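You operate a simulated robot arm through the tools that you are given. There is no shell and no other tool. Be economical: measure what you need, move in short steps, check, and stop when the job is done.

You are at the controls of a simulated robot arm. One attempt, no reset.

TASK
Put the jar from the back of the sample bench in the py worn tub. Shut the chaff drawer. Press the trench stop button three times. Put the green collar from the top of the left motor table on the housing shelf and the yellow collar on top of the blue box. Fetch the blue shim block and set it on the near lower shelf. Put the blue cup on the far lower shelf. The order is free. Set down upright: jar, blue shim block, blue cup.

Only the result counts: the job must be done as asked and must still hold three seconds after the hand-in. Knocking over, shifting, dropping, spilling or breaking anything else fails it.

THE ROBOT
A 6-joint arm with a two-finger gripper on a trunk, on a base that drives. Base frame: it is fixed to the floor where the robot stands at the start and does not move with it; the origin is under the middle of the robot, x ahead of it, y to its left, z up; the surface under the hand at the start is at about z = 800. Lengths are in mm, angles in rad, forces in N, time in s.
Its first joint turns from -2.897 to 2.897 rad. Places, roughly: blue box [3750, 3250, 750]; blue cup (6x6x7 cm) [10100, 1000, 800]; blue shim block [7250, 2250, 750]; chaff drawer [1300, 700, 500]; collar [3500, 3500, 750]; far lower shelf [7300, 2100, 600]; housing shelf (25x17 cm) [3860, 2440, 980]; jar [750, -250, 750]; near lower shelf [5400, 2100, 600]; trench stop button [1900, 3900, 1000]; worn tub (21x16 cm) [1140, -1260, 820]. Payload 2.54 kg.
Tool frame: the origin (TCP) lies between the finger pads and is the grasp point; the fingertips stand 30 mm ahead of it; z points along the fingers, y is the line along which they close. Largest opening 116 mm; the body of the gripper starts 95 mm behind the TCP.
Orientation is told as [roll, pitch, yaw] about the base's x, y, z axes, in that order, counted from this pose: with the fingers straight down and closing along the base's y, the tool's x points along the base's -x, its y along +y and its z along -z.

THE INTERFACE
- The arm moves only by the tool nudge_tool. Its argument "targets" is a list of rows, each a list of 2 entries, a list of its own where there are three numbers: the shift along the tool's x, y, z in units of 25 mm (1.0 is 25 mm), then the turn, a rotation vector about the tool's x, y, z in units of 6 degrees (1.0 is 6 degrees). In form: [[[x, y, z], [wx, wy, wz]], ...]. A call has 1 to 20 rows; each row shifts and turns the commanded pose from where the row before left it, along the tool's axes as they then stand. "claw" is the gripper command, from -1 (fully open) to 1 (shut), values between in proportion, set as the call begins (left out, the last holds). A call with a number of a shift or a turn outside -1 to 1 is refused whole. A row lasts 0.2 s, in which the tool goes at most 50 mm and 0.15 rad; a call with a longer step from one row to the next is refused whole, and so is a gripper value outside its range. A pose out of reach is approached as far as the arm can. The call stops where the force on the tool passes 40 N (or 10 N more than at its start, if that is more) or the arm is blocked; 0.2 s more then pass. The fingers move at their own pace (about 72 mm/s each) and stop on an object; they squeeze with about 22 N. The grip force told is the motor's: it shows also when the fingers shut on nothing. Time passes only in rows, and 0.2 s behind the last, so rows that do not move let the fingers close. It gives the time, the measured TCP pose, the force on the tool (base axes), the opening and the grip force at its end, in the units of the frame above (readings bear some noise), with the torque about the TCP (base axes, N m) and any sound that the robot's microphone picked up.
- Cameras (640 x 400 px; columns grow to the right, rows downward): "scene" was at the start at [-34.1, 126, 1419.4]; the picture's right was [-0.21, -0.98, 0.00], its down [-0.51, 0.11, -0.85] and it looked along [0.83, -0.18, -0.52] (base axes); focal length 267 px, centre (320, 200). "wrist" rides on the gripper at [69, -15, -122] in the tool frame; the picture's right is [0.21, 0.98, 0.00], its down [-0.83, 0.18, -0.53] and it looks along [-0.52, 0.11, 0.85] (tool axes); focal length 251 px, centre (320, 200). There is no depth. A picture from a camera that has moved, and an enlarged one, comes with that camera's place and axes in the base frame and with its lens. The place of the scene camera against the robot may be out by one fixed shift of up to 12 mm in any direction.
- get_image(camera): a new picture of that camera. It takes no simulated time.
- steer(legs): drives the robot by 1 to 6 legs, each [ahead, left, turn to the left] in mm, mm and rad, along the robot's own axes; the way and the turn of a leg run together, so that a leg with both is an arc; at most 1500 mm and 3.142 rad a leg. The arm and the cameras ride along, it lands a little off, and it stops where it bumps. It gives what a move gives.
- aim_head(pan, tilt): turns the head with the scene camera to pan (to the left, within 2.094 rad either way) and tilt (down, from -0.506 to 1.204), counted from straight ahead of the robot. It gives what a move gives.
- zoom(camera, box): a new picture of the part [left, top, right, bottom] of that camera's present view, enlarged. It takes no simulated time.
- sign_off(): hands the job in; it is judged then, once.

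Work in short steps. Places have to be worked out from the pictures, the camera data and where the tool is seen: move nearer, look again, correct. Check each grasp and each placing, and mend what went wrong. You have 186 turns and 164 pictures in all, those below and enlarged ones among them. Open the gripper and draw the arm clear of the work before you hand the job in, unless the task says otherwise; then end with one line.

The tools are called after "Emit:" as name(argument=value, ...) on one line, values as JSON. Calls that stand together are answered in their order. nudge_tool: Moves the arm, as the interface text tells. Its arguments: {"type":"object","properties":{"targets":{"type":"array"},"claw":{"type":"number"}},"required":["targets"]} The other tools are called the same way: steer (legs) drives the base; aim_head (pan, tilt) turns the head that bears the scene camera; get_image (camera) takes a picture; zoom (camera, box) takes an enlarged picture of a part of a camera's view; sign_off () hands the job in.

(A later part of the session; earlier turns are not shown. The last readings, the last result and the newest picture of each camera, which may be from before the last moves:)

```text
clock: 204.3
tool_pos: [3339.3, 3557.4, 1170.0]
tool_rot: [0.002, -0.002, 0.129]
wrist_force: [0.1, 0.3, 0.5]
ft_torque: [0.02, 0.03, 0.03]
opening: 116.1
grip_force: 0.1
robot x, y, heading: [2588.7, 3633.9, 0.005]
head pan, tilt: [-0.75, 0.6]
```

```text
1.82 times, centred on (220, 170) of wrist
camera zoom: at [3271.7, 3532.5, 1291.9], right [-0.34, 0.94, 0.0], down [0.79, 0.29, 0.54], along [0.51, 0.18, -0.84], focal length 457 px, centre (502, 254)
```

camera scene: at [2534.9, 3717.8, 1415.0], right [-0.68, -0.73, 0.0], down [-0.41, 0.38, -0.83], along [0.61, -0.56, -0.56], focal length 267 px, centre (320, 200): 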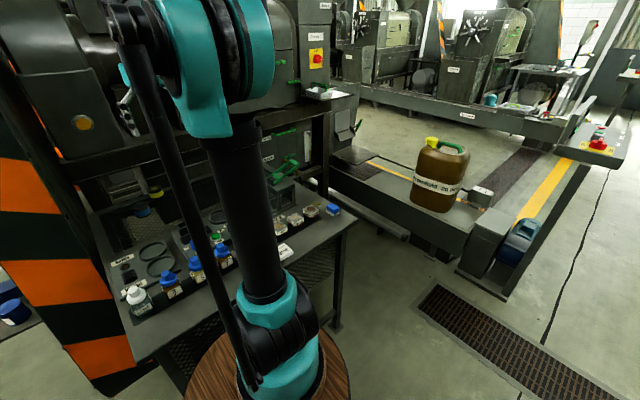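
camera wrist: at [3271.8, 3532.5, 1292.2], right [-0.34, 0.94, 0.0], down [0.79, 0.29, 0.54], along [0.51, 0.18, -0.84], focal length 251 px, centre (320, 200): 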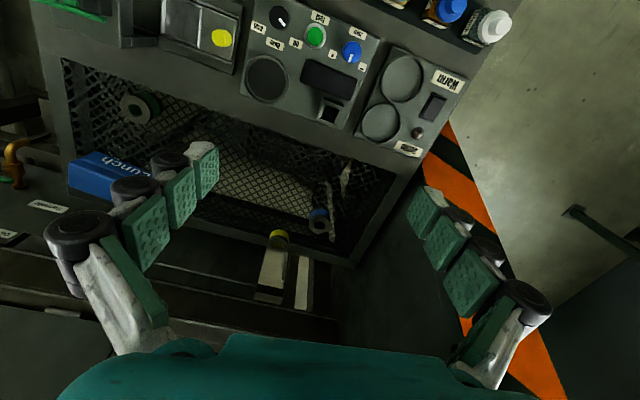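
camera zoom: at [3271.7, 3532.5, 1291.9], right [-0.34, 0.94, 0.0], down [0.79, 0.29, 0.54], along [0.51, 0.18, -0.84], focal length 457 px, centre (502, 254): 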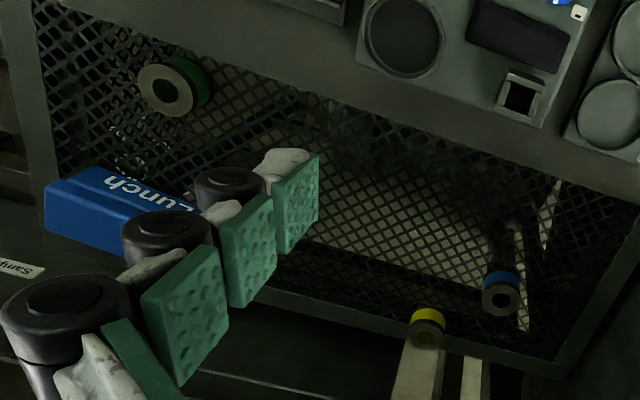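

Triangulated: green collar ≈ (3494,3246,800), yellow ≈ (3705,3580,816) — too far from this side. I retract the arm and try from the table's -y end.

Emit:
nudge_tool(targets=[[[1, 0, -0.5], [0, 0, 0]], [[1, 0, -0.5], [0, 0, 0]], [[1, 0, -0.5], [0, 0, 0]], [[1, 0, -0.5], [0, 0, 0]], [[1, 0, -0.5], [0, 0, 0]], [[1, 0, -0.5], [0, 0, 0]], [[1, 0, -0.5], [0, 0, 0]], [[1, 0, -0.5], [0, 0, 0]], [[1, 0, -0.5], [0, 0, 0]], [[1, 0, -0.5], [0, 0, 0]], [[1, 0, 0], [0, 0, 0]], [[1, 0, 0], [0, 0, 0]]])

Emit:
steer(legs=[[-60, -800, 0]])

Emit:
aim_head(pan=0.4, tilt=0.5)

Emit:
get_image(camera="scene")

Emit:
aim_head(pan=-0.7, tilt=0.6)

Emit:
get_image(camera="scene")

```text
clock: 206.9
tool_pos: [3041.3, 3519.6, 1293.4]
tool_rot: [0.0, -0.004, 0.13]
wrist_force: [0.2, -0.3, 0.0]
ft_torque: [0.03, 0.04, -0.02]
opening: 116.1
grip_force: 0.1
robot x, y, heading: [2591.7, 3632.0, 0.003]
head pan, tilt: [-0.75, 0.6]
```

```text
clock: 211.2
tool_pos: [2987.3, 2729.0, 1295.2]
tool_rot: [-0.001, -0.003, 0.135]
wrist_force: [-0.5, 0.6, 0.1]
ft_torque: [0.01, 0.03, 0.02]
opening: 116.0
grip_force: 0.1
robot x, y, heading: [2536.4, 2839.4, 0.006]
head pan, tilt: [-0.75, 0.6]
```

```text
clock: 212.5
tool_pos: [2986.0, 2728.0, 1295.1]
tool_rot: [0.0, -0.004, 0.135]
wrist_force: [-0.4, 0.6, 0.6]
ft_torque: [0.03, 0.0, -0.01]
opening: 115.9
grip_force: 0.1
robot x, y, heading: [2536.7, 2841.1, 0.009]
head pan, tilt: [0.4, 0.499]
```

```text
100 pictures are left
camera scene: at [2496.7, 3019.8, 1424.1], right [0.4, -0.92, 0.0], down [-0.44, -0.19, -0.88], along [0.81, 0.35, -0.48], focal length 267 px, centre (320, 200)
```

scene: 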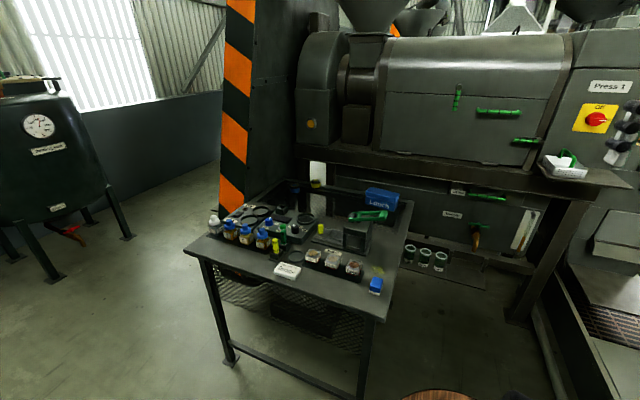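

```text
clock: 213.9
tool_pos: [2986.2, 2728.7, 1294.5]
tool_rot: [0.0, -0.003, 0.134]
wrist_force: [0.0, -0.8, -1.2]
ft_torque: [0.0, 0.01, -0.01]
opening: 116.2
grip_force: 0.0
robot x, y, heading: [2538.0, 2838.9, 0.005]
head pan, tilt: [-0.7, 0.6]
```

```text
99 pictures are left
camera scene: at [2481.2, 2927.4, 1415.0], right [-0.64, -0.77, 0.0], down [-0.44, 0.36, -0.83], along [0.64, -0.53, -0.56], focal length 267 px, centre (320, 200)
```

scene: 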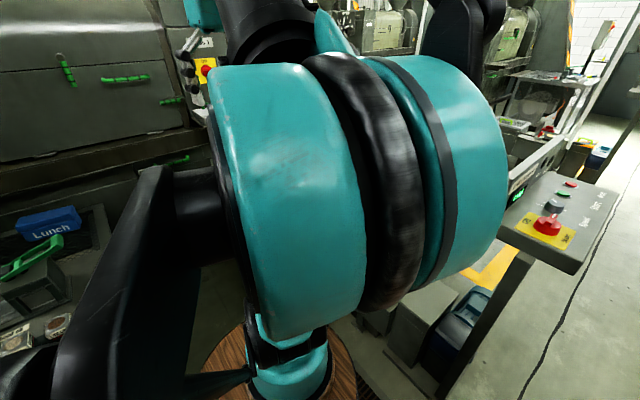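

Good view of the table. I zoom on it and on the housing shelf.

Emit:
aim_head(pan=0.4, tilt=0.5)

Emit:
zoom(camera="scene", box=[190, 160, 430, 310])

Emit:
zoom(camera="scene", box=[440, 80, 640, 330])

```text
clock: 215.2
tool_pos: [2985.3, 2728.2, 1294.8]
tool_rot: [0.0, -0.003, 0.135]
wrist_force: [0.4, 0.2, 0.2]
ft_torque: [0.04, 0.01, 0.01]
opening: 115.8
grip_force: 0.1
robot x, y, heading: [2532.9, 2840.4, 0.013]
head pan, tilt: [0.4, 0.499]
```

```text
2.67 times, centred on (310, 235) of scene
camera zoom: at [2496.7, 3019.8, 1424.1], right [0.4, -0.92, 0.0], down [-0.44, -0.19, -0.88], along [0.81, 0.35, -0.48], focal length 713 px, centre (347, 107)
```

zoom: 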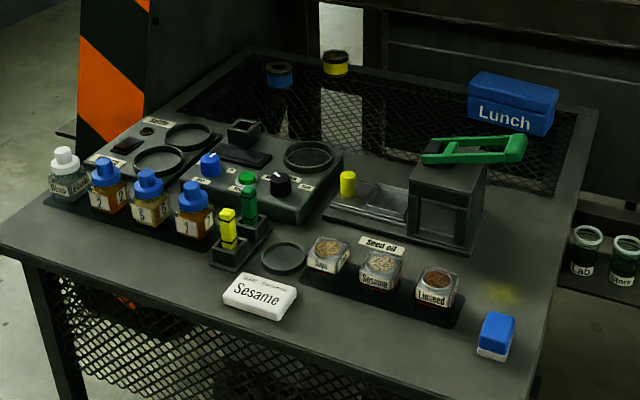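

```text
1.60 times, centred on (540, 205) of scene
camera zoom: at [2496.7, 3019.8, 1424.1], right [0.4, -0.92, 0.0], down [-0.44, -0.19, -0.88], along [0.81, 0.35, -0.48], focal length 428 px, centre (-32, 192)
```

zoom: 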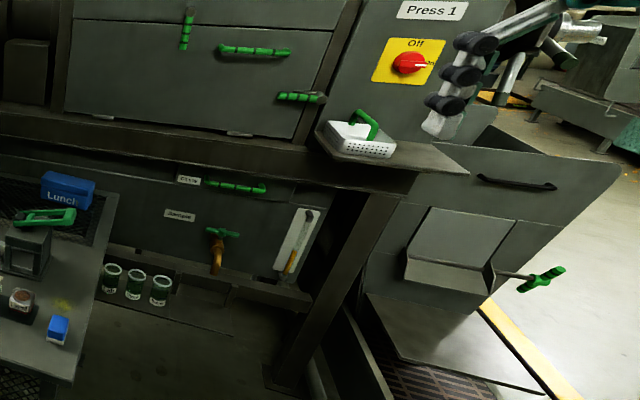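

The housing shelf holds a white basket; its right end is free. To judge the gap between the table and the conveyor I turn right a bit and look left of the arm.

Emit:
steer(legs=[[0, 0, -0.9]])

Emit:
aim_head(pan=0.7, tilt=0.75)

Emit:
get_image(camera="scene")

```text
clock: 217.9
tool_pos: [2729.5, 2418.9, 1294.8]
tool_rot: [0.0, -0.004, -0.76]
wrist_force: [0.6, 0.4, 0.1]
ft_torque: [0.03, -0.02, 0.01]
opening: 116.0
grip_force: 0.2
robot x, y, heading: [2540.8, 2839.7, -0.886]
head pan, tilt: [0.4, 0.499]
```

```text
clock: 218.7
tool_pos: [2730.2, 2418.6, 1294.8]
tool_rot: [-0.003, -0.003, -0.762]
wrist_force: [0.0, 0.4, -0.9]
ft_torque: [-0.03, -0.02, 0.0]
opening: 116.0
grip_force: 0.0
robot x, y, heading: [2534.5, 2840.3, -0.891]
head pan, tilt: [0.7, 0.75]
```

```text
96 pictures are left
camera scene: at [2656.2, 3006.9, 1402.2], right [-0.19, -0.98, 0.0], down [-0.67, 0.13, -0.73], along [0.72, -0.14, -0.68], focal length 267 px, centre (320, 200)
```

scene: 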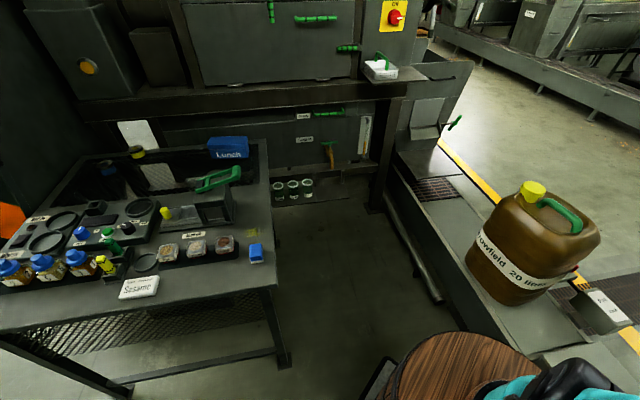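

The gap runs from y≈2320 to 3050, free floor. I enter it at y≈2690 with heading 0.

Emit:
steer(legs=[[0, 0, 0.888], [0, -150, 0], [300, 0, 0]])

```text
clock: 224.0
tool_pos: [3286.3, 2575.3, 1294.4]
tool_rot: [-0.002, -0.002, 0.13]
wrist_force: [-0.4, 0.1, 0.2]
ft_torque: [0.0, -0.03, 0.02]
opening: 116.2
grip_force: 0.0
robot x, y, heading: [2836.8, 2691.5, 0.001]
head pan, tilt: [0.7, 0.75]
```

Emit:
steer(legs=[[450, 0, 0]])

Emit:
aim_head(pan=0.9, tilt=0.65)

Emit:
get_image(camera="scene")

Emit:
get_image(camera="wrist")

```text
clock: 226.7
tool_pos: [3734.3, 2575.2, 1295.9]
tool_rot: [-0.001, -0.004, 0.126]
wrist_force: [-0.6, 0.0, 0.4]
ft_torque: [-0.02, 0.0, 0.0]
opening: 115.9
grip_force: 0.0
robot x, y, heading: [3282.5, 2693.3, 0.002]
head pan, tilt: [0.7, 0.75]
```

```text
clock: 227.5
tool_pos: [3732.8, 2574.7, 1295.8]
tool_rot: [-0.001, -0.004, 0.126]
wrist_force: [0.3, 0.1, 0.8]
ft_torque: [0.0, -0.01, 0.02]
opening: 116.5
grip_force: 0.0
robot x, y, heading: [3278.0, 2692.7, -0.0]
head pan, tilt: [0.901, 0.649]
```

```text
95 pictures are left
camera scene: at [3216.7, 2902.8, 1410.7], right [0.78, -0.62, 0.0], down [-0.38, -0.47, -0.8], along [0.5, 0.62, -0.6], focal length 267 px, centre (320, 200)
```

scene: 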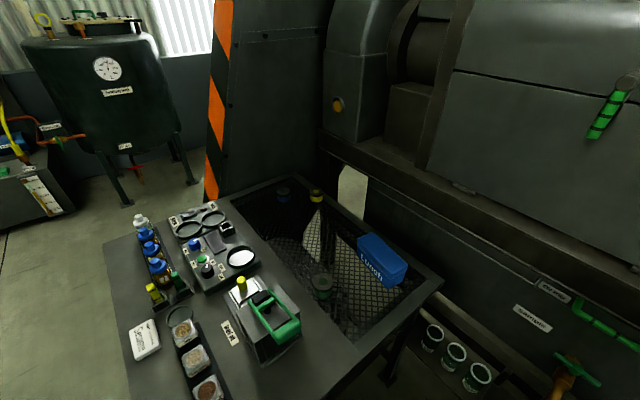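

```text
94 pictures are left
camera wrist: at [3666.3, 2549.7, 1416.5], right [-0.34, 0.94, 0.0], down [0.79, 0.28, 0.54], along [0.51, 0.18, -0.84], focal length 251 px, centre (320, 200)
```

wrist: 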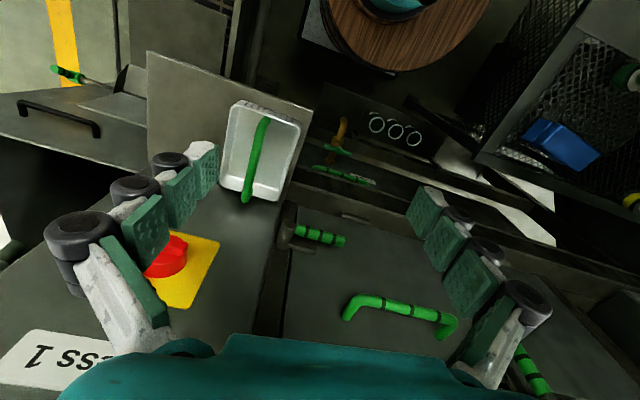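

I am in the gap and both collars and the box are near. I advance a little (staying clear of the bottles), then swing the arm left over the table.

Emit:
steer(legs=[[55, 25, 0]])

Emit:
nudge_tool(targets=[[[1, 0.3, 0], [0, 0, 0.6]], [[1, 0.3, 0], [0, 0, 0.6]], [[1, 0.5, 0], [0, 0, 0]], [[1, 1, 0], [0, 0, 0]], [[1, 1, 0], [0, 0, 0]], [[1, 1, 0], [0, 0, 0]], [[0, 1, 0], [0, 0, 0]], [[0, 1, 0], [0, 0, 0]], [[0, 1, 0], [0, 0, 0]], [[0, 1, 0], [0, 0, 0]], [[0, 1, 0], [0, 0, 0]], [[0, 1, 0], [0, 0, 0]], [[0, 1, 0], [0, 0, 0]], [[0, 1, 0], [0, 0, 0]], [[0, 1, 0], [0, 0, 0]], [[0, 1, 0], [0, 0, 0]], [[0, 1, 0], [0, 0, 0]], [[0, 1, 0], [0, 0, 0]]])

Emit:
nudge_tool(targets=[[[0, 1, 0], [0, 0, 0]], [[0, 1, 0], [0, 0, 0]], [[0, 1, 0], [0, 0, 0]], [[0, 1, 0], [0, 0, 0]], [[0, 1, 0], [0, 0, 0]], [[0, 1, 0], [0, 0, 0]], [[0, 1, 0], [0, 0, 0]], [[0, 1, 0], [0, 0, 0]], [[0, 1, 0], [0, 0, 0]], [[0, 1, 0], [0, 0, 0]]])

Emit:
get_image(camera="wrist")

```text
clock: 228.4
tool_pos: [3788.7, 2599.3, 1295.1]
tool_rot: [-0.002, -0.004, 0.127]
wrist_force: [-0.3, -0.4, -0.2]
ft_torque: [0.0, 0.03, -0.01]
opening: 116.0
grip_force: 0.0
robot x, y, heading: [3343.0, 2716.7, -0.001]
head pan, tilt: [0.901, 0.649]
```

```text
clock: 232.2
tool_pos: [3637.1, 2997.2, 1295.2]
tool_rot: [0.001, -0.003, 0.001]
wrist_force: [0.1, -0.6, 0.2]
ft_torque: [0.05, -0.01, -0.03]
opening: 116.0
grip_force: 0.1
robot x, y, heading: [3338.0, 2716.3, 0.001]
head pan, tilt: [0.901, 0.649]
```

```text
clock: 234.4
tool_pos: [3637.1, 3248.0, 1295.0]
tool_rot: [0.0, -0.003, 0.0]
wrist_force: [0.2, -0.9, 0.4]
ft_torque: [0.04, 0.01, 0.02]
opening: 116.0
grip_force: 0.1
robot x, y, heading: [3336.0, 2714.7, 0.002]
head pan, tilt: [0.901, 0.649]
```

```text
93 pictures are left
camera wrist: at [3567.2, 3230.7, 1415.8], right [-0.22, 0.98, 0.0], down [0.82, 0.18, 0.54], along [0.52, 0.11, -0.84], focal length 251 px, centre (320, 200)
```

wrist: 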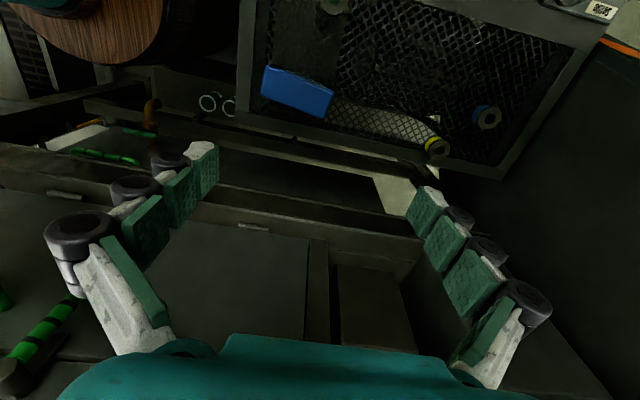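

Yellow is at about (3715,3560,816). I move over it while descending to z≈1055.

Emit:
nudge_tool(targets=[[[-0.2, 1, 0.8], [0, 0, 0]], [[-0.2, 1, 0.8], [0, 0, 0]], [[-0.2, 1, 0.8], [0, 0, 0]], [[-0.2, 1, 0.8], [0, 0, 0]], [[-0.2, 1, 0.8], [0, 0, 0]], [[-0.2, 1, 0.8], [0, 0, 0]], [[-0.2, 1, 0.8], [0, 0, 0]], [[-0.2, 1, 0.8], [0, 0, 0]], [[-0.2, 1, 0.8], [0, 0, 0]], [[-0.2, 1, 0.8], [0, 0, 0]], [[-0.2, 1, 0.8], [0, 0, 0]], [[-0.2, 1, 0.8], [0, 0, 0]]])

Emit:
get_image(camera="wrist")

Emit:
get_image(camera="scene")

```text
clock: 237.0
tool_pos: [3693.4, 3521.1, 1051.2]
tool_rot: [0.001, -0.003, 0.001]
wrist_force: [0.5, 0.1, -1.0]
ft_torque: [-0.04, 0.04, -0.02]
opening: 115.9
grip_force: 0.0
out of reach, approached as far as the arm can: row 11, 12
robot x, y, heading: [3335.4, 2714.3, -0.005]
head pan, tilt: [0.901, 0.649]
```

```text
92 pictures are left
camera wrist: at [3623.4, 3504.4, 1173.0], right [-0.22, 0.98, 0.0], down [0.82, 0.18, 0.54], along [0.52, 0.11, -0.84], focal length 251 px, centre (320, 200)
```

wrist: 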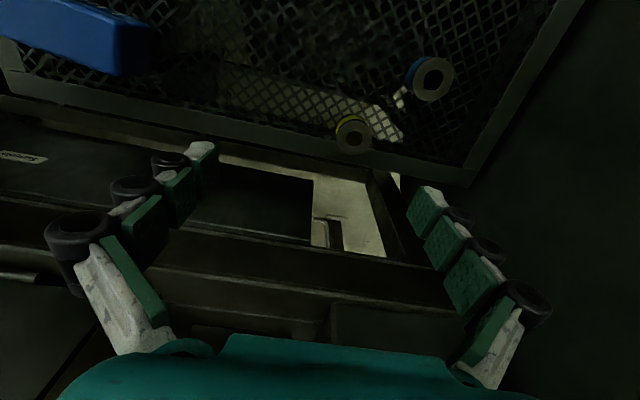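

```text
91 pictures are left
camera scene: at [3272.0, 2928.5, 1410.6], right [0.78, -0.62, 0.0], down [-0.38, -0.47, -0.8], along [0.49, 0.62, -0.6], focal length 267 px, centre (320, 200)
```

scene: 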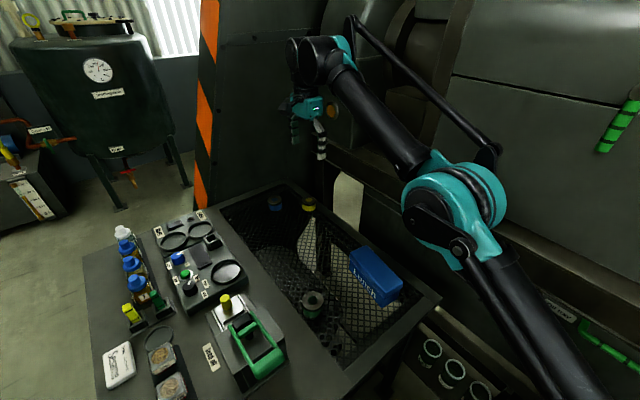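

At this height it is at its limit; lower it reaches further. Refined yellow ≈ (3723,3570). I go down first, then outward.

Emit:
nudge_tool(targets=[[[0, 0, 1], [0, 0, 0]], [[0, 0, 1], [0, 0, 0]], [[0, 0, 1], [0, 0, 0]], [[0, 0, 1], [0, 0, 0]], [[-0.4, 0.7, 0.3], [0, 0, 0]], [[-0.4, 0.7, 0.3], [0, 0, 0]], [[-0.3, 0.5, 0.3], [0, 0, 0]]])

Emit:
get_image(camera="wrist")

```text
clock: 238.6
tool_pos: [3721.1, 3564.5, 929.8]
tool_rot: [-0.002, -0.003, 0.0]
wrist_force: [-0.3, -0.1, 0.5]
ft_torque: [0.06, -0.01, 0.0]
opening: 116.1
grip_force: 0.1
robot x, y, heading: [3340.6, 2717.2, 0.001]
head pan, tilt: [0.901, 0.649]
```

```text
90 pictures are left
camera wrist: at [3650.9, 3548.0, 1051.0], right [-0.22, 0.98, 0.0], down [0.82, 0.18, 0.54], along [0.52, 0.11, -0.84], focal length 251 px, centre (320, 200)
```

wrist: 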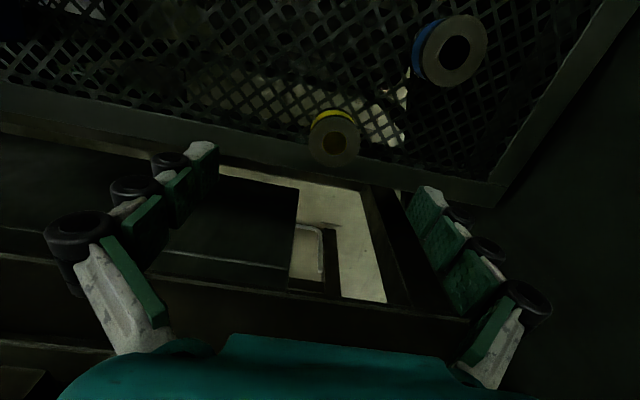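

Yellow ≈ (3725,3576, top ≈ 820). I centre on it and lower to TCP z≈850 to look.

Emit:
nudge_tool(targets=[[[-0.16, 0.45, 0.8], [0, 0, 0]], [[0, 0, 0.8], [0, 0, 0]], [[0, 0, 0.8], [0, 0, 0]], [[0, 0, 0.8], [0, 0, 0]]])

Emit:
get_image(camera="wrist")

```text
clock: 239.6
tool_pos: [3721.9, 3566.7, 858.6]
tool_rot: [0.0, -0.002, 0.0]
wrist_force: [-0.1, -0.3, -0.9]
ft_torque: [0.0, -0.03, -0.01]
opening: 115.9
grip_force: 0.1
out of reach, approached as far as the arm can: row 1
robot x, y, heading: [3339.9, 2714.7, -0.0]
head pan, tilt: [0.901, 0.649]
```

```text
89 pictures are left
camera wrist: at [3652.0, 3549.8, 978.7], right [-0.22, 0.98, 0.0], down [0.82, 0.18, 0.54], along [0.52, 0.11, -0.84], focal length 251 px, centre (320, 200)
```

wrist: 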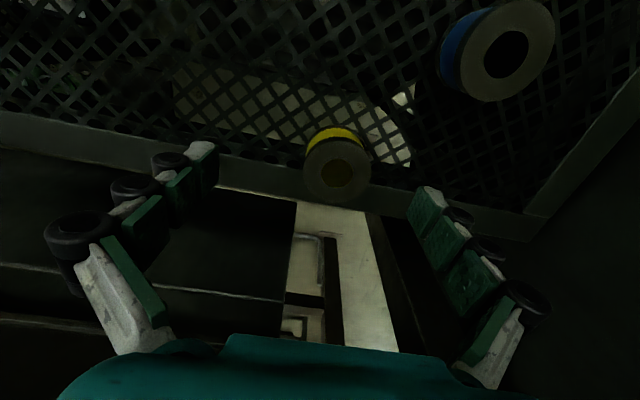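

Ring ≈ (3726,3578,815). I lower ~26 mm with what more reach there is, then close.

Emit:
nudge_tool(targets=[[[0, 0, 0.5], [0, 0, 0]], [[-0.1, 0.3, 0.5], [0, 0, 0]]])

Emit:
zoom(camera="wrist", box=[160, 80, 480, 280])

```text
clock: 240.2
tool_pos: [3724.5, 3574.1, 832.8]
tool_rot: [0.001, -0.004, 0.001]
wrist_force: [0.2, 0.2, -0.4]
ft_torque: [0.03, 0.0, -0.02]
opening: 116.1
grip_force: 0.1
robot x, y, heading: [3338.7, 2715.4, -0.0]
head pan, tilt: [0.901, 0.649]
```

```text
2.00 times, centred on (320, 180) of wrist
camera zoom: at [3654.4, 3557.6, 954.1], right [-0.22, 0.98, 0.0], down [0.82, 0.18, 0.54], along [0.52, 0.11, -0.84], focal length 503 px, centre (320, 240)
```

zoom: 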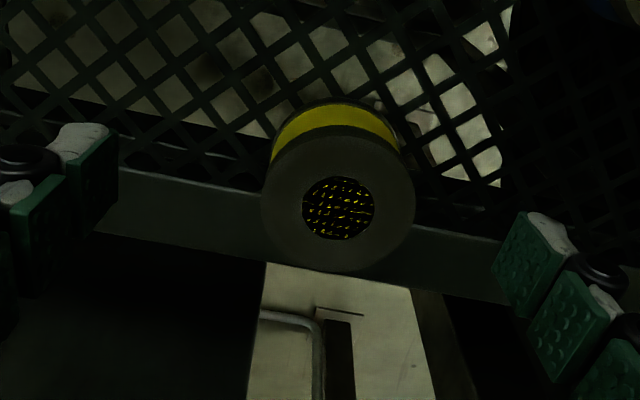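

Well straddled. Lower 6 mm more and close.

Emit:
nudge_tool(targets=[[[0, 0.1, 0.24], [0, 0, 0]]])

Emit:
nudge_tool(targets=[[[0, 0, 0], [0, 0, 0]], [[0, 0, 0], [0, 0, 0]], [[0, 0, 0], [0, 0, 0]], [[0, 0, 0], [0, 0, 0]]], claw=1)

```text
clock: 240.6
tool_pos: [3724.7, 3576.1, 827.3]
tool_rot: [-0.001, -0.003, 0.002]
wrist_force: [0.0, 0.0, 0.1]
ft_torque: [0.0, 0.0, -0.01]
opening: 116.1
grip_force: 0.1
robot x, y, heading: [3336.7, 2715.2, 0.002]
head pan, tilt: [0.901, 0.649]
```

```text
clock: 241.6
tool_pos: [3723.8, 3577.0, 826.1]
tool_rot: [0.0, -0.005, 0.002]
wrist_force: [-0.5, -0.9, 1.1]
ft_torque: [0.01, 0.01, -0.02]
opening: 50.8
grip_force: 22.2
robot x, y, heading: [3342.4, 2712.2, 0.0]
head pan, tilt: [0.901, 0.649]
```

Held (50.8 mm). I lift, then move back in -y toward the Lunch box.

Emit:
nudge_tool(targets=[[[0, 0, -1], [0, 0, 0]], [[0, 0, -1], [0, 0, 0]], [[0, -1, -1], [0, 0, 0]], [[0.3, -1, -1], [0, 0, 0]], [[0.3, -1, -1], [0, 0, 0]], [[0.3, -1, -1], [0, 0, 0]], [[0.3, -1, 0], [0, 0, 0]], [[0.3, -1, 0], [0, 0, 0]], [[0.3, -1, 0], [0, 0, 0]], [[0.3, -1, 0], [0, 0, 0]], [[0.3, -1, 0], [0, 0, 0]], [[0.3, -1, 0], [0, 0, 0]]])

Emit:
get_image(camera="wrist")

Emit:
get_image(camera="scene")

```text
clock: 244.2
tool_pos: [3656.3, 3325.8, 976.8]
tool_rot: [-0.001, -0.005, 0.0]
wrist_force: [1.1, -0.1, -2.3]
ft_torque: [0.01, 0.06, 0.02]
opening: 50.3
grip_force: 21.9
robot x, y, heading: [3340.7, 2713.6, 0.001]
head pan, tilt: [0.901, 0.649]
```

```text
87 pictures are left
camera wrist: at [3586.6, 3310.3, 1098.8], right [-0.22, 0.98, 0.0], down [0.82, 0.18, 0.54], along [0.52, 0.11, -0.84], focal length 251 px, centre (320, 200)
```

wrist: 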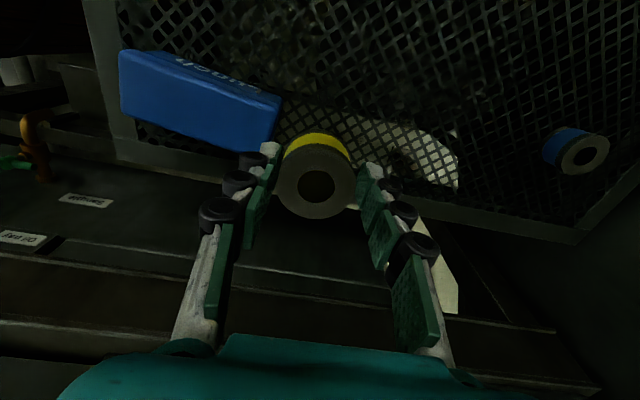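

```text
86 pictures are left
camera scene: at [3272.0, 2928.4, 1410.7], right [0.78, -0.62, 0.0], down [-0.38, -0.47, -0.8], along [0.49, 0.62, -0.6], focal length 267 px, centre (320, 200)
```

scene: 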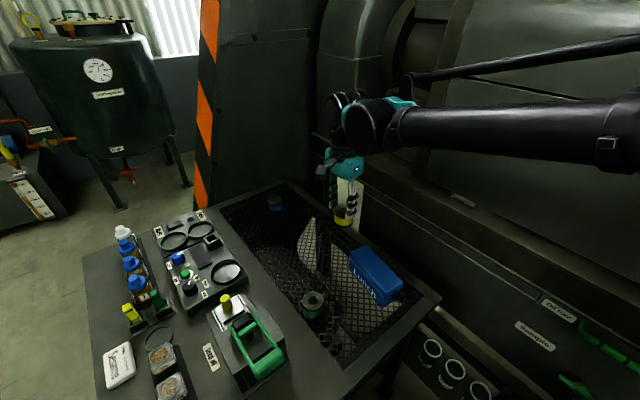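

Emit:
zoom(camera="wrist", box=[100, 30, 300, 160])

Emit:
zoom(camera="scene", box=[290, 180, 450, 340])

```text
3.08 times, centred on (200, 95) of wrist
camera zoom: at [3586.6, 3310.3, 1098.8], right [-0.22, 0.98, 0.0], down [0.82, 0.18, 0.54], along [0.52, 0.11, -0.84], focal length 774 px, centre (689, 523)
```

zoom: 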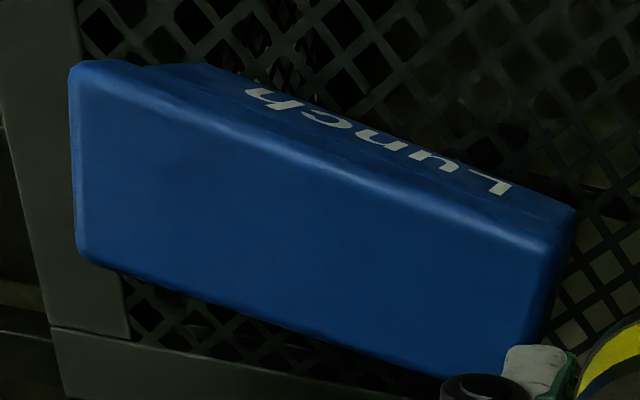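

```text
2.50 times, centred on (370, 260) of scene
camera zoom: at [3272.0, 2928.4, 1410.7], right [0.78, -0.62, 0.0], down [-0.38, -0.47, -0.8], along [0.49, 0.62, -0.6], focal length 668 px, centre (195, 50)
```

zoom: 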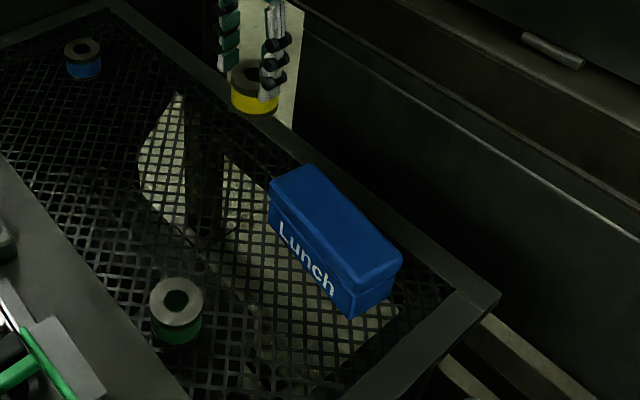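

Lunch box top: centre ≈ (3672,3196), z≈828, about 168×70 mm. I carry the ring over it to TCP z≈892.

Emit:
nudge_tool(targets=[[[-0.1, -0.87, 0], [0, 0, 0]], [[-0.1, -0.87, 0], [0, 0, 0]], [[-0.1, -0.87, 0], [0, 0, 0]], [[-0.1, -0.87, 0], [0, 0, 0]], [[-0.1, -0.87, 0], [0, 0, 0]], [[-0.1, -0.87, 0], [0, 0, 0]], [[0, 0, 0.8], [0, 0, 0]], [[0, 0, 0.8], [0, 0, 0]], [[0, 0, 0.9], [0, 0, 0]], [[0, 0, 0.9], [0, 0, 0]]])

Emit:
get_image(camera="wrist")

Emit:
zoom(camera="scene", box=[290, 160, 470, 320])

```text
clock: 246.4
tool_pos: [3671.8, 3196.7, 892.8]
tool_rot: [0.001, -0.003, 0.003]
wrist_force: [0.0, 1.6, 18.7]
ft_torque: [0.04, -0.19, -0.04]
opening: 50.7
grip_force: 22.3
robot x, y, heading: [3341.6, 2715.6, 0.001]
head pan, tilt: [0.901, 0.649]
```

```text
83 pictures are left
camera wrist: at [3602.1, 3178.9, 1014.0], right [-0.22, 0.98, 0.0], down [0.82, 0.18, 0.54], along [0.52, 0.12, -0.84], focal length 251 px, centre (320, 200)
```

wrist: 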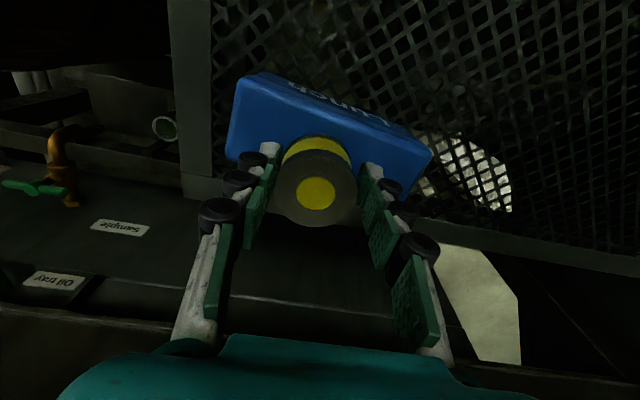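

```text
2.50 times, centred on (380, 240) of scene
camera zoom: at [3271.7, 2927.7, 1410.8], right [0.78, -0.62, 0.0], down [-0.38, -0.47, -0.8], along [0.49, 0.62, -0.6], focal length 668 px, centre (170, 100)
```

zoom: 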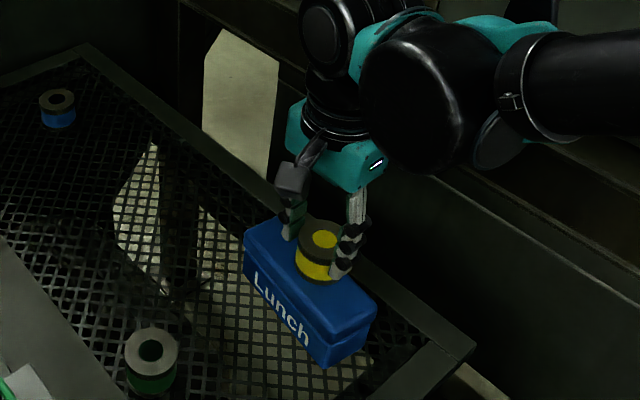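

Contact already (18.7 N): the ring sits on the box top, well centred. I open partly and rise.

Emit:
nudge_tool(targets=[[[0, 0, -0.08], [0, 0, 0]], [[0, 0, 0], [0, 0, 0]], [[0, 0, 0], [0, 0, 0]]], claw=-0.3)

Emit:
nudge_tool(targets=[[[0, 0, -0.5], [0, 0, 0]], [[0, 0, -1], [0, 0, 0]], [[0, 0, -1], [0, 0, 0]], [[0, 0, -1], [0, 0, 0]], [[0, 0, -1], [0, 0, 0]]])

Emit:
get_image(camera="wrist")

Emit:
zoom(camera="scene", box=[290, 160, 470, 320])

```text
clock: 247.2
tool_pos: [3670.9, 3195.7, 894.0]
tool_rot: [0.0, -0.003, 0.002]
wrist_force: [-0.2, -0.7, 0.1]
ft_torque: [0.0, 0.01, -0.04]
opening: 75.4
grip_force: 0.1
robot x, y, heading: [3333.4, 2718.8, -0.0]
head pan, tilt: [0.901, 0.649]
```

```text
clock: 248.4
tool_pos: [3671.7, 3195.0, 1006.7]
tool_rot: [-0.002, -0.002, 0.001]
wrist_force: [-0.3, -0.2, 0.3]
ft_torque: [0.03, -0.01, 0.01]
opening: 75.5
grip_force: 0.0
robot x, y, heading: [3339.9, 2716.6, -0.003]
head pan, tilt: [0.901, 0.649]
```

```text
81 pictures are left
camera wrist: at [3601.4, 3178.8, 1128.3], right [-0.22, 0.98, 0.0], down [0.82, 0.18, 0.54], along [0.52, 0.11, -0.84], focal length 251 px, centre (320, 200)
```

wrist: 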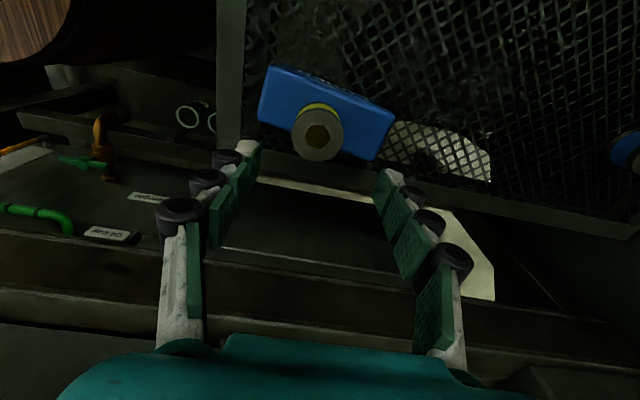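

```text
2.50 times, centred on (380, 240) of scene
camera zoom: at [3272.0, 2928.2, 1410.7], right [0.78, -0.62, 0.0], down [-0.38, -0.47, -0.8], along [0.49, 0.62, -0.6], focal length 668 px, centre (170, 100)
```

zoom: 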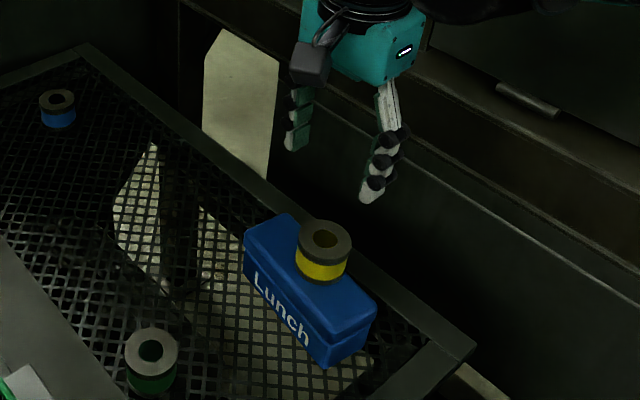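

Yellow collar placed on the Lunch box. Now over the green collar near (3494,3246).

Emit:
nudge_tool(targets=[[[1, 0.3, 0], [0, 0, 0]], [[1, 0.3, 0], [0, 0, 0]], [[1, 0.3, 0], [0, 0, 0]], [[1, 0.3, 0], [0, 0, 0]], [[1, 0.3, 0], [0, 0, 0]], [[1, 0.3, 0], [0, 0, 0]], [[1, 0.3, 0], [0, 0, 0]]], claw=-1)

Emit:
get_image(camera="wrist")

```text
clock: 250.0
tool_pos: [3496.0, 3247.4, 1005.4]
tool_rot: [0.0, -0.003, 0.0]
wrist_force: [0.3, 0.7, -0.3]
ft_torque: [0.01, 0.06, -0.03]
opening: 115.8
grip_force: 0.1
robot x, y, heading: [3339.6, 2714.2, -0.0]
head pan, tilt: [0.901, 0.649]
```

```text
79 pictures are left
camera wrist: at [3426.1, 3231.7, 1127.0], right [-0.21, 0.98, 0.0], down [0.82, 0.18, 0.54], along [0.52, 0.11, -0.84], focal length 251 px, centre (320, 200)
```

wrist: 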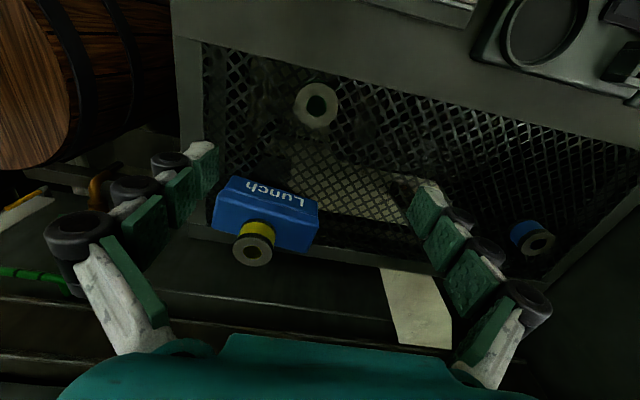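

Green ≈ (3490,3240). I correct and descend to z≈885, then check.

Emit:
nudge_tool(targets=[[[0.24, -0.28, 0.8], [0, 0, 0]], [[0, 0, 1], [0, 0, 0]], [[0, 0, 1], [0, 0, 0]], [[0, 0, 1], [0, 0, 0]], [[0, 0, 1], [0, 0, 0]]])

Emit:
get_image(camera="wrist")

Emit:
get_image(camera="scene")

```text
clock: 251.2
tool_pos: [3492.2, 3241.1, 886.0]
tool_rot: [0.001, -0.002, 0.002]
wrist_force: [-0.4, -0.8, -0.2]
ft_torque: [0.02, 0.0, -0.01]
opening: 115.9
grip_force: 0.1
robot x, y, heading: [3339.4, 2713.9, -0.004]
head pan, tilt: [0.901, 0.649]
```

```text
78 pictures are left
camera wrist: at [3421.0, 3224.2, 1007.3], right [-0.22, 0.98, 0.0], down [0.82, 0.18, 0.54], along [0.52, 0.11, -0.84], focal length 251 px, centre (320, 200)
```

wrist: 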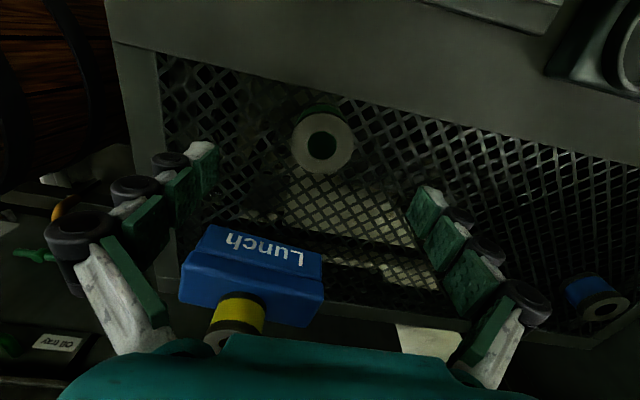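

```text
77 pictures are left
camera scene: at [3271.9, 2928.1, 1410.7], right [0.78, -0.62, 0.0], down [-0.38, -0.47, -0.8], along [0.49, 0.62, -0.6], focal length 267 px, centre (320, 200)
```

scene: 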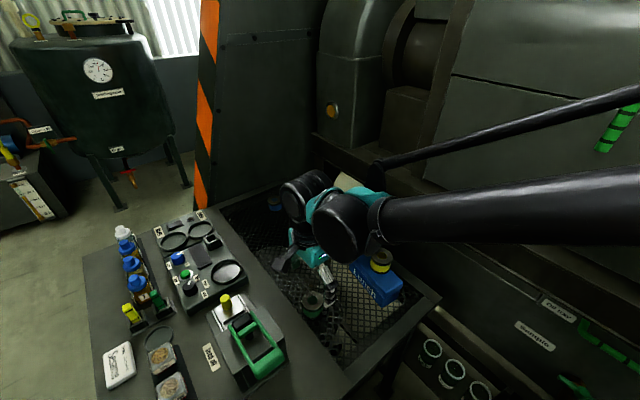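

Aligned at (3493,3241). Descend to z≈828 and look.

Emit:
nudge_tool(targets=[[[0, 0, 0.8], [0, 0, 0]], [[0, 0, 0.8], [0, 0, 0]], [[0, 0, 0.7], [0, 0, 0]]])

Emit:
get_image(camera="wrist")

```text
clock: 252.0
tool_pos: [3489.7, 3241.1, 829.1]
tool_rot: [-0.001, -0.003, 0.0]
wrist_force: [-0.4, 0.0, 0.0]
ft_torque: [-0.01, -0.01, 0.01]
opening: 115.7
grip_force: 0.1
robot x, y, heading: [3340.1, 2720.0, 0.001]
head pan, tilt: [0.901, 0.649]
```

```text
76 pictures are left
camera wrist: at [3421.1, 3224.2, 949.7], right [-0.22, 0.98, 0.0], down [0.82, 0.18, 0.54], along [0.52, 0.11, -0.84], focal length 251 px, centre (320, 200)
```

wrist: 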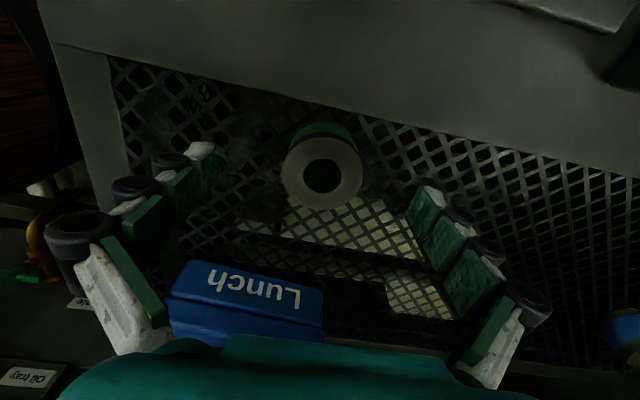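

Ring top ≈ 800. Lower 15 mm and close.

Emit:
nudge_tool(targets=[[[-0.1, 0, 0.6], [0, 0, 0]]])

Emit:
nudge_tool(targets=[[[0, 0, 0], [0, 0, 0]], [[0, 0, 0], [0, 0, 0]], [[0, 0, 0], [0, 0, 0]], [[0, 0, 0], [0, 0, 0]]], claw=1)

Emit:
nudge_tool(targets=[[[0, 0, -0.5], [0, 0, 0]], [[0, 0, -1], [0, 0, 0]], [[0, 0, -1], [0, 0, 0]], [[0, 0, -1], [0, 0, 0]], [[0, 0, -1], [0, 0, 0]], [[0, 0, -1], [0, 0, 0]], [[0, 0, -1], [0, 0, 0]], [[0, 0, -1], [0, 0, 0]], [[0, 0, -1], [0, 0, 0]], [[0, 0, -1], [0, 0, 0]], [[0, 0, -1], [0, 0, 0]], [[0, 0, -1], [0, 0, 0]], [[0, 0, -1], [0, 0, 0]]])

Emit:
get_image(camera="wrist")

```text
clock: 252.4
tool_pos: [3495.2, 3239.7, 813.4]
tool_rot: [0.0, -0.004, 0.002]
wrist_force: [-0.9, -0.1, -0.2]
ft_torque: [0.0, -0.04, 0.0]
opening: 116.0
grip_force: 0.0
robot x, y, heading: [3336.0, 2715.2, 0.001]
head pan, tilt: [0.901, 0.649]
```

```text
clock: 253.4
tool_pos: [3493.9, 3240.3, 813.5]
tool_rot: [0.001, -0.003, 0.001]
wrist_force: [0.0, 1.4, 3.3]
ft_torque: [-0.02, -0.02, -0.03]
opening: 50.7
grip_force: 22.3
robot x, y, heading: [3342.2, 2714.1, 0.0]
head pan, tilt: [0.901, 0.649]
```

```text
clock: 256.2
tool_pos: [3491.0, 3241.6, 1125.6]
tool_rot: [-0.001, -0.004, 0.002]
wrist_force: [-0.2, -0.4, -1.7]
ft_torque: [0.01, -0.02, 0.01]
opening: 50.9
grip_force: 22.0
robot x, y, heading: [3340.5, 2718.1, 0.003]
head pan, tilt: [0.901, 0.649]
```

```text
75 pictures are left
camera wrist: at [3422.2, 3224.9, 1247.0], right [-0.22, 0.98, 0.0], down [0.82, 0.18, 0.54], along [0.52, 0.11, -0.84], focal length 251 px, centre (320, 200)
```

wrist: 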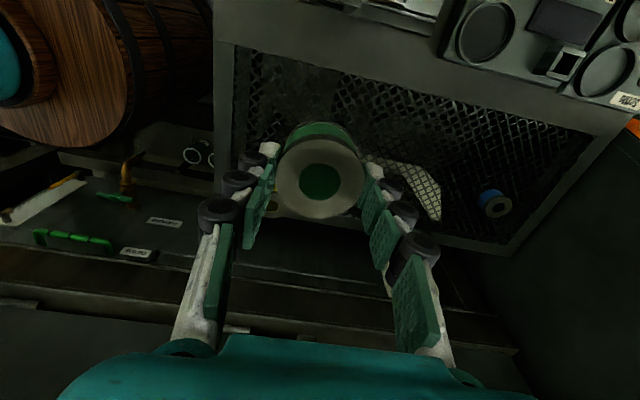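

Green held. I raise it and carry it round toward the housing shelf, whose free right part is about x 3767–3937, y 2312–2445.

Emit:
nudge_tool(targets=[[[0, 0, -1], [0, 0, 0]], [[0, 0, -1], [0, 0, 0]], [[0, 0, -1], [0, 0, 0]], [[0, 0, -1], [0, 0, 0]], [[0, 0, -1], [0, 0, 0]], [[0, 0, -1], [0, 0, 0]], [[-0.42, -1, 0], [0, 0, 0]], [[-0.42, -1, 0], [0, 0, 0]], [[-0.42, -1, 0], [0, 0, 0]], [[-0.42, -1, 0], [0, 0, 0]], [[-0.42, -1, 0], [0, 0, 0]], [[-0.42, -1, 0], [0, 0, 0]], [[-0.42, -1, 0], [0, 0, 0]], [[-0.42, -1, 0], [0, 0, 0]], [[-0.42, -1, 0], [0, 0, 0]], [[-0.42, -1, 0], [0, 0, 0]], [[-0.42, -1, 0], [0, 0, 0]], [[-0.42, -1, 0], [0, 0, 0]], [[-0.42, -1, 0], [0, 0, 0]], [[-0.42, -1, 0], [0, 0, 0]]])

Emit:
nudge_tool(targets=[[[-0.2, -1, 0], [0, 0, 0]], [[-0.2, -1, 0], [0, 0, 0]], [[-0.2, -1, 0], [0, 0, 0]], [[-0.2, -1, 0], [0, 0, 0]], [[-0.2, -1, 0], [0, 0, 0]], [[-0.2, -1, 0], [0, 0, 0]], [[-0.2, -1, 0], [0, 0, 0]], [[-0.2, -1, 0], [0, 0, 0]], [[-0.2, -1, 0], [0, 0, 0]], [[-0.2, -1, 0], [0, 0, 0]], [[-0.2, -1, 0], [0, 0, 0]], [[-0.2, -1, 0], [0, 0, 0]], [[-0.2, -1, 0], [0, 0, 0]], [[-0.2, -1, 0], [0, 0, 0]], [[-0.2, -1, 0], [0, 0, 0]], [[-0.2, -1, 0], [0, 0, 0]], [[-0.2, -1, 0], [0, 0, 0]], [[-0.2, -1, 0], [0, 0, 0]]])

Emit:
get_image(camera="wrist")

Emit:
aim_head(pan=-0.25, tilt=0.5)

Emit:
get_image(camera="scene")

```text
clock: 260.4
tool_pos: [3640.2, 2891.3, 1275.2]
tool_rot: [-0.001, -0.004, 0.003]
wrist_force: [0.4, -0.2, -2.0]
ft_torque: [-0.07, 0.02, -0.03]
opening: 50.9
grip_force: 22.1
robot x, y, heading: [3334.9, 2716.4, -0.005]
head pan, tilt: [0.901, 0.649]
```

```text
clock: 264.2
tool_pos: [3728.6, 2441.6, 1277.0]
tool_rot: [0.0, -0.003, 0.001]
wrist_force: [0.1, -0.2, -2.2]
ft_torque: [-0.02, -0.03, 0.0]
opening: 51.2
grip_force: 21.8
robot x, y, heading: [3340.6, 2714.9, 0.0]
head pan, tilt: [0.901, 0.649]
```

```text
74 pictures are left
camera wrist: at [3659.4, 2425.5, 1398.1], right [-0.22, 0.98, 0.0], down [0.82, 0.18, 0.54], along [0.52, 0.11, -0.84], focal length 251 px, centre (320, 200)
```

wrist: 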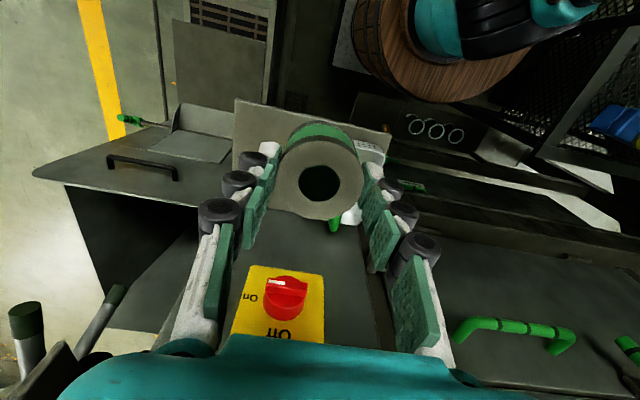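

```text
clock: 265.6
tool_pos: [3730.0, 2441.3, 1276.0]
tool_rot: [-0.001, -0.004, 0.001]
wrist_force: [0.0, 0.4, -2.5]
ft_torque: [0.01, -0.01, 0.04]
opening: 51.2
grip_force: 22.2
robot x, y, heading: [3340.4, 2717.5, -0.002]
head pan, tilt: [-0.25, 0.499]
```

```text
73 pictures are left
camera scene: at [3306.3, 2837.5, 1424.1], right [-0.25, -0.97, 0.0], down [-0.46, 0.12, -0.88], along [0.85, -0.22, -0.48], focal length 267 px, centre (320, 200)
```

scene: 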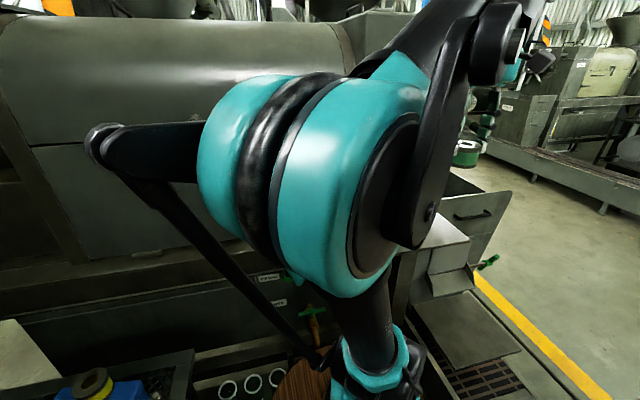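

Shelf front edge: x≈3764, y 2309–2569; knob on the press face near (3930,2440,1190). I target (3810,2375), lowering to z≈1100 first.

Emit:
nudge_tool(targets=[[[-0.8, -0.66, 0], [0, 0, 0]], [[-0.8, -0.66, 0], [0, 0, 0]], [[-0.8, -0.66, 0], [0, 0, 0]], [[-0.8, -0.66, 0], [0, 0, 0]], [[0, 0, 1], [0, 0, 0]], [[0, 0, 1], [0, 0, 0]], [[0, 0, 1], [0, 0, 0]], [[0, 0, 1], [0, 0, 0]], [[0, 0, 1], [0, 0, 0]], [[0, 0, 1], [0, 0, 0]], [[0, 0, 1], [0, 0, 0]]])

Emit:
get_image(camera="wrist")

```text
clock: 268.0
tool_pos: [3810.3, 2376.3, 1102.0]
tool_rot: [0.001, -0.004, 0.002]
wrist_force: [0.8, 0.0, -2.5]
ft_torque: [-0.02, -0.01, -0.01]
opening: 51.2
grip_force: 22.2
robot x, y, heading: [3340.5, 2711.6, -0.001]
head pan, tilt: [-0.25, 0.499]
```

```text
72 pictures are left
camera wrist: at [3740.8, 2359.4, 1223.7], right [-0.22, 0.98, 0.0], down [0.82, 0.18, 0.54], along [0.52, 0.11, -0.84], focal length 251 px, centre (320, 200)
```

wrist: 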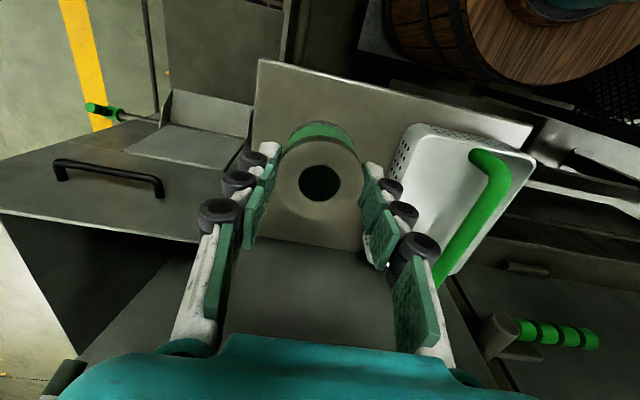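

Basket's near edge is at y≈2440. I shift 10 mm further away and descend to z≈1050.

Emit:
nudge_tool(targets=[[[0, -0.4, 0.8], [0, 0, 0]], [[0, 0, 0.7], [0, 0, 0]], [[0, 0, 0.5], [0, 0, 0]]])

Emit:
nudge_tool(targets=[[[0, 0, 0.2], [0, 0, 0]]])

Emit:
nudge_tool(targets=[[[0, 0, 0.12], [0, 0, 0]]])

```text
clock: 268.8
tool_pos: [3810.8, 2366.7, 1052.4]
tool_rot: [0.001, -0.003, 0.002]
wrist_force: [-1.0, -0.5, -1.4]
ft_torque: [-0.01, 0.01, -0.02]
opening: 50.9
grip_force: 21.8
robot x, y, heading: [3339.4, 2716.0, -0.001]
head pan, tilt: [-0.25, 0.499]
```

```text
clock: 269.2
tool_pos: [3810.4, 2365.8, 1046.9]
tool_rot: [0.0, -0.003, 0.002]
wrist_force: [0.7, -0.6, -1.3]
ft_torque: [0.02, 0.02, 0.0]
opening: 50.8
grip_force: 21.8
robot x, y, heading: [3342.7, 2718.8, -0.003]
head pan, tilt: [-0.25, 0.499]
```

```text
clock: 269.6
tool_pos: [3810.1, 2365.8, 1044.1]
tool_rot: [-0.001, -0.003, 0.002]
wrist_force: [-0.4, -0.3, -1.5]
ft_torque: [-0.02, 0.0, 0.01]
opening: 51.1
grip_force: 22.5
robot x, y, heading: [3338.5, 2714.7, 0.004]
head pan, tilt: [-0.25, 0.499]
```

Emit:
nudge_tool(targets=[[[0, 0, 0.16], [0, 0, 0]]])

Emit:
nudge_tool(targets=[[[0, 0, 0.16], [0, 0, 0]]])

```text
clock: 270.0
tool_pos: [3812.1, 2365.7, 1039.7]
tool_rot: [0.001, -0.005, 0.001]
wrist_force: [-1.1, -0.5, -0.8]
ft_torque: [-0.03, -0.01, -0.01]
opening: 51.2
grip_force: 22.1
robot x, y, heading: [3340.1, 2711.7, 0.003]
head pan, tilt: [-0.25, 0.499]
```

```text
clock: 270.4
tool_pos: [3810.5, 2365.7, 1036.4]
tool_rot: [0.001, -0.002, 0.003]
wrist_force: [0.1, -0.6, 19.4]
ft_torque: [-0.04, -0.03, -0.05]
opening: 51.3
grip_force: 22.7
robot x, y, heading: [3337.8, 2716.9, -0.004]
head pan, tilt: [-0.25, 0.499]
```

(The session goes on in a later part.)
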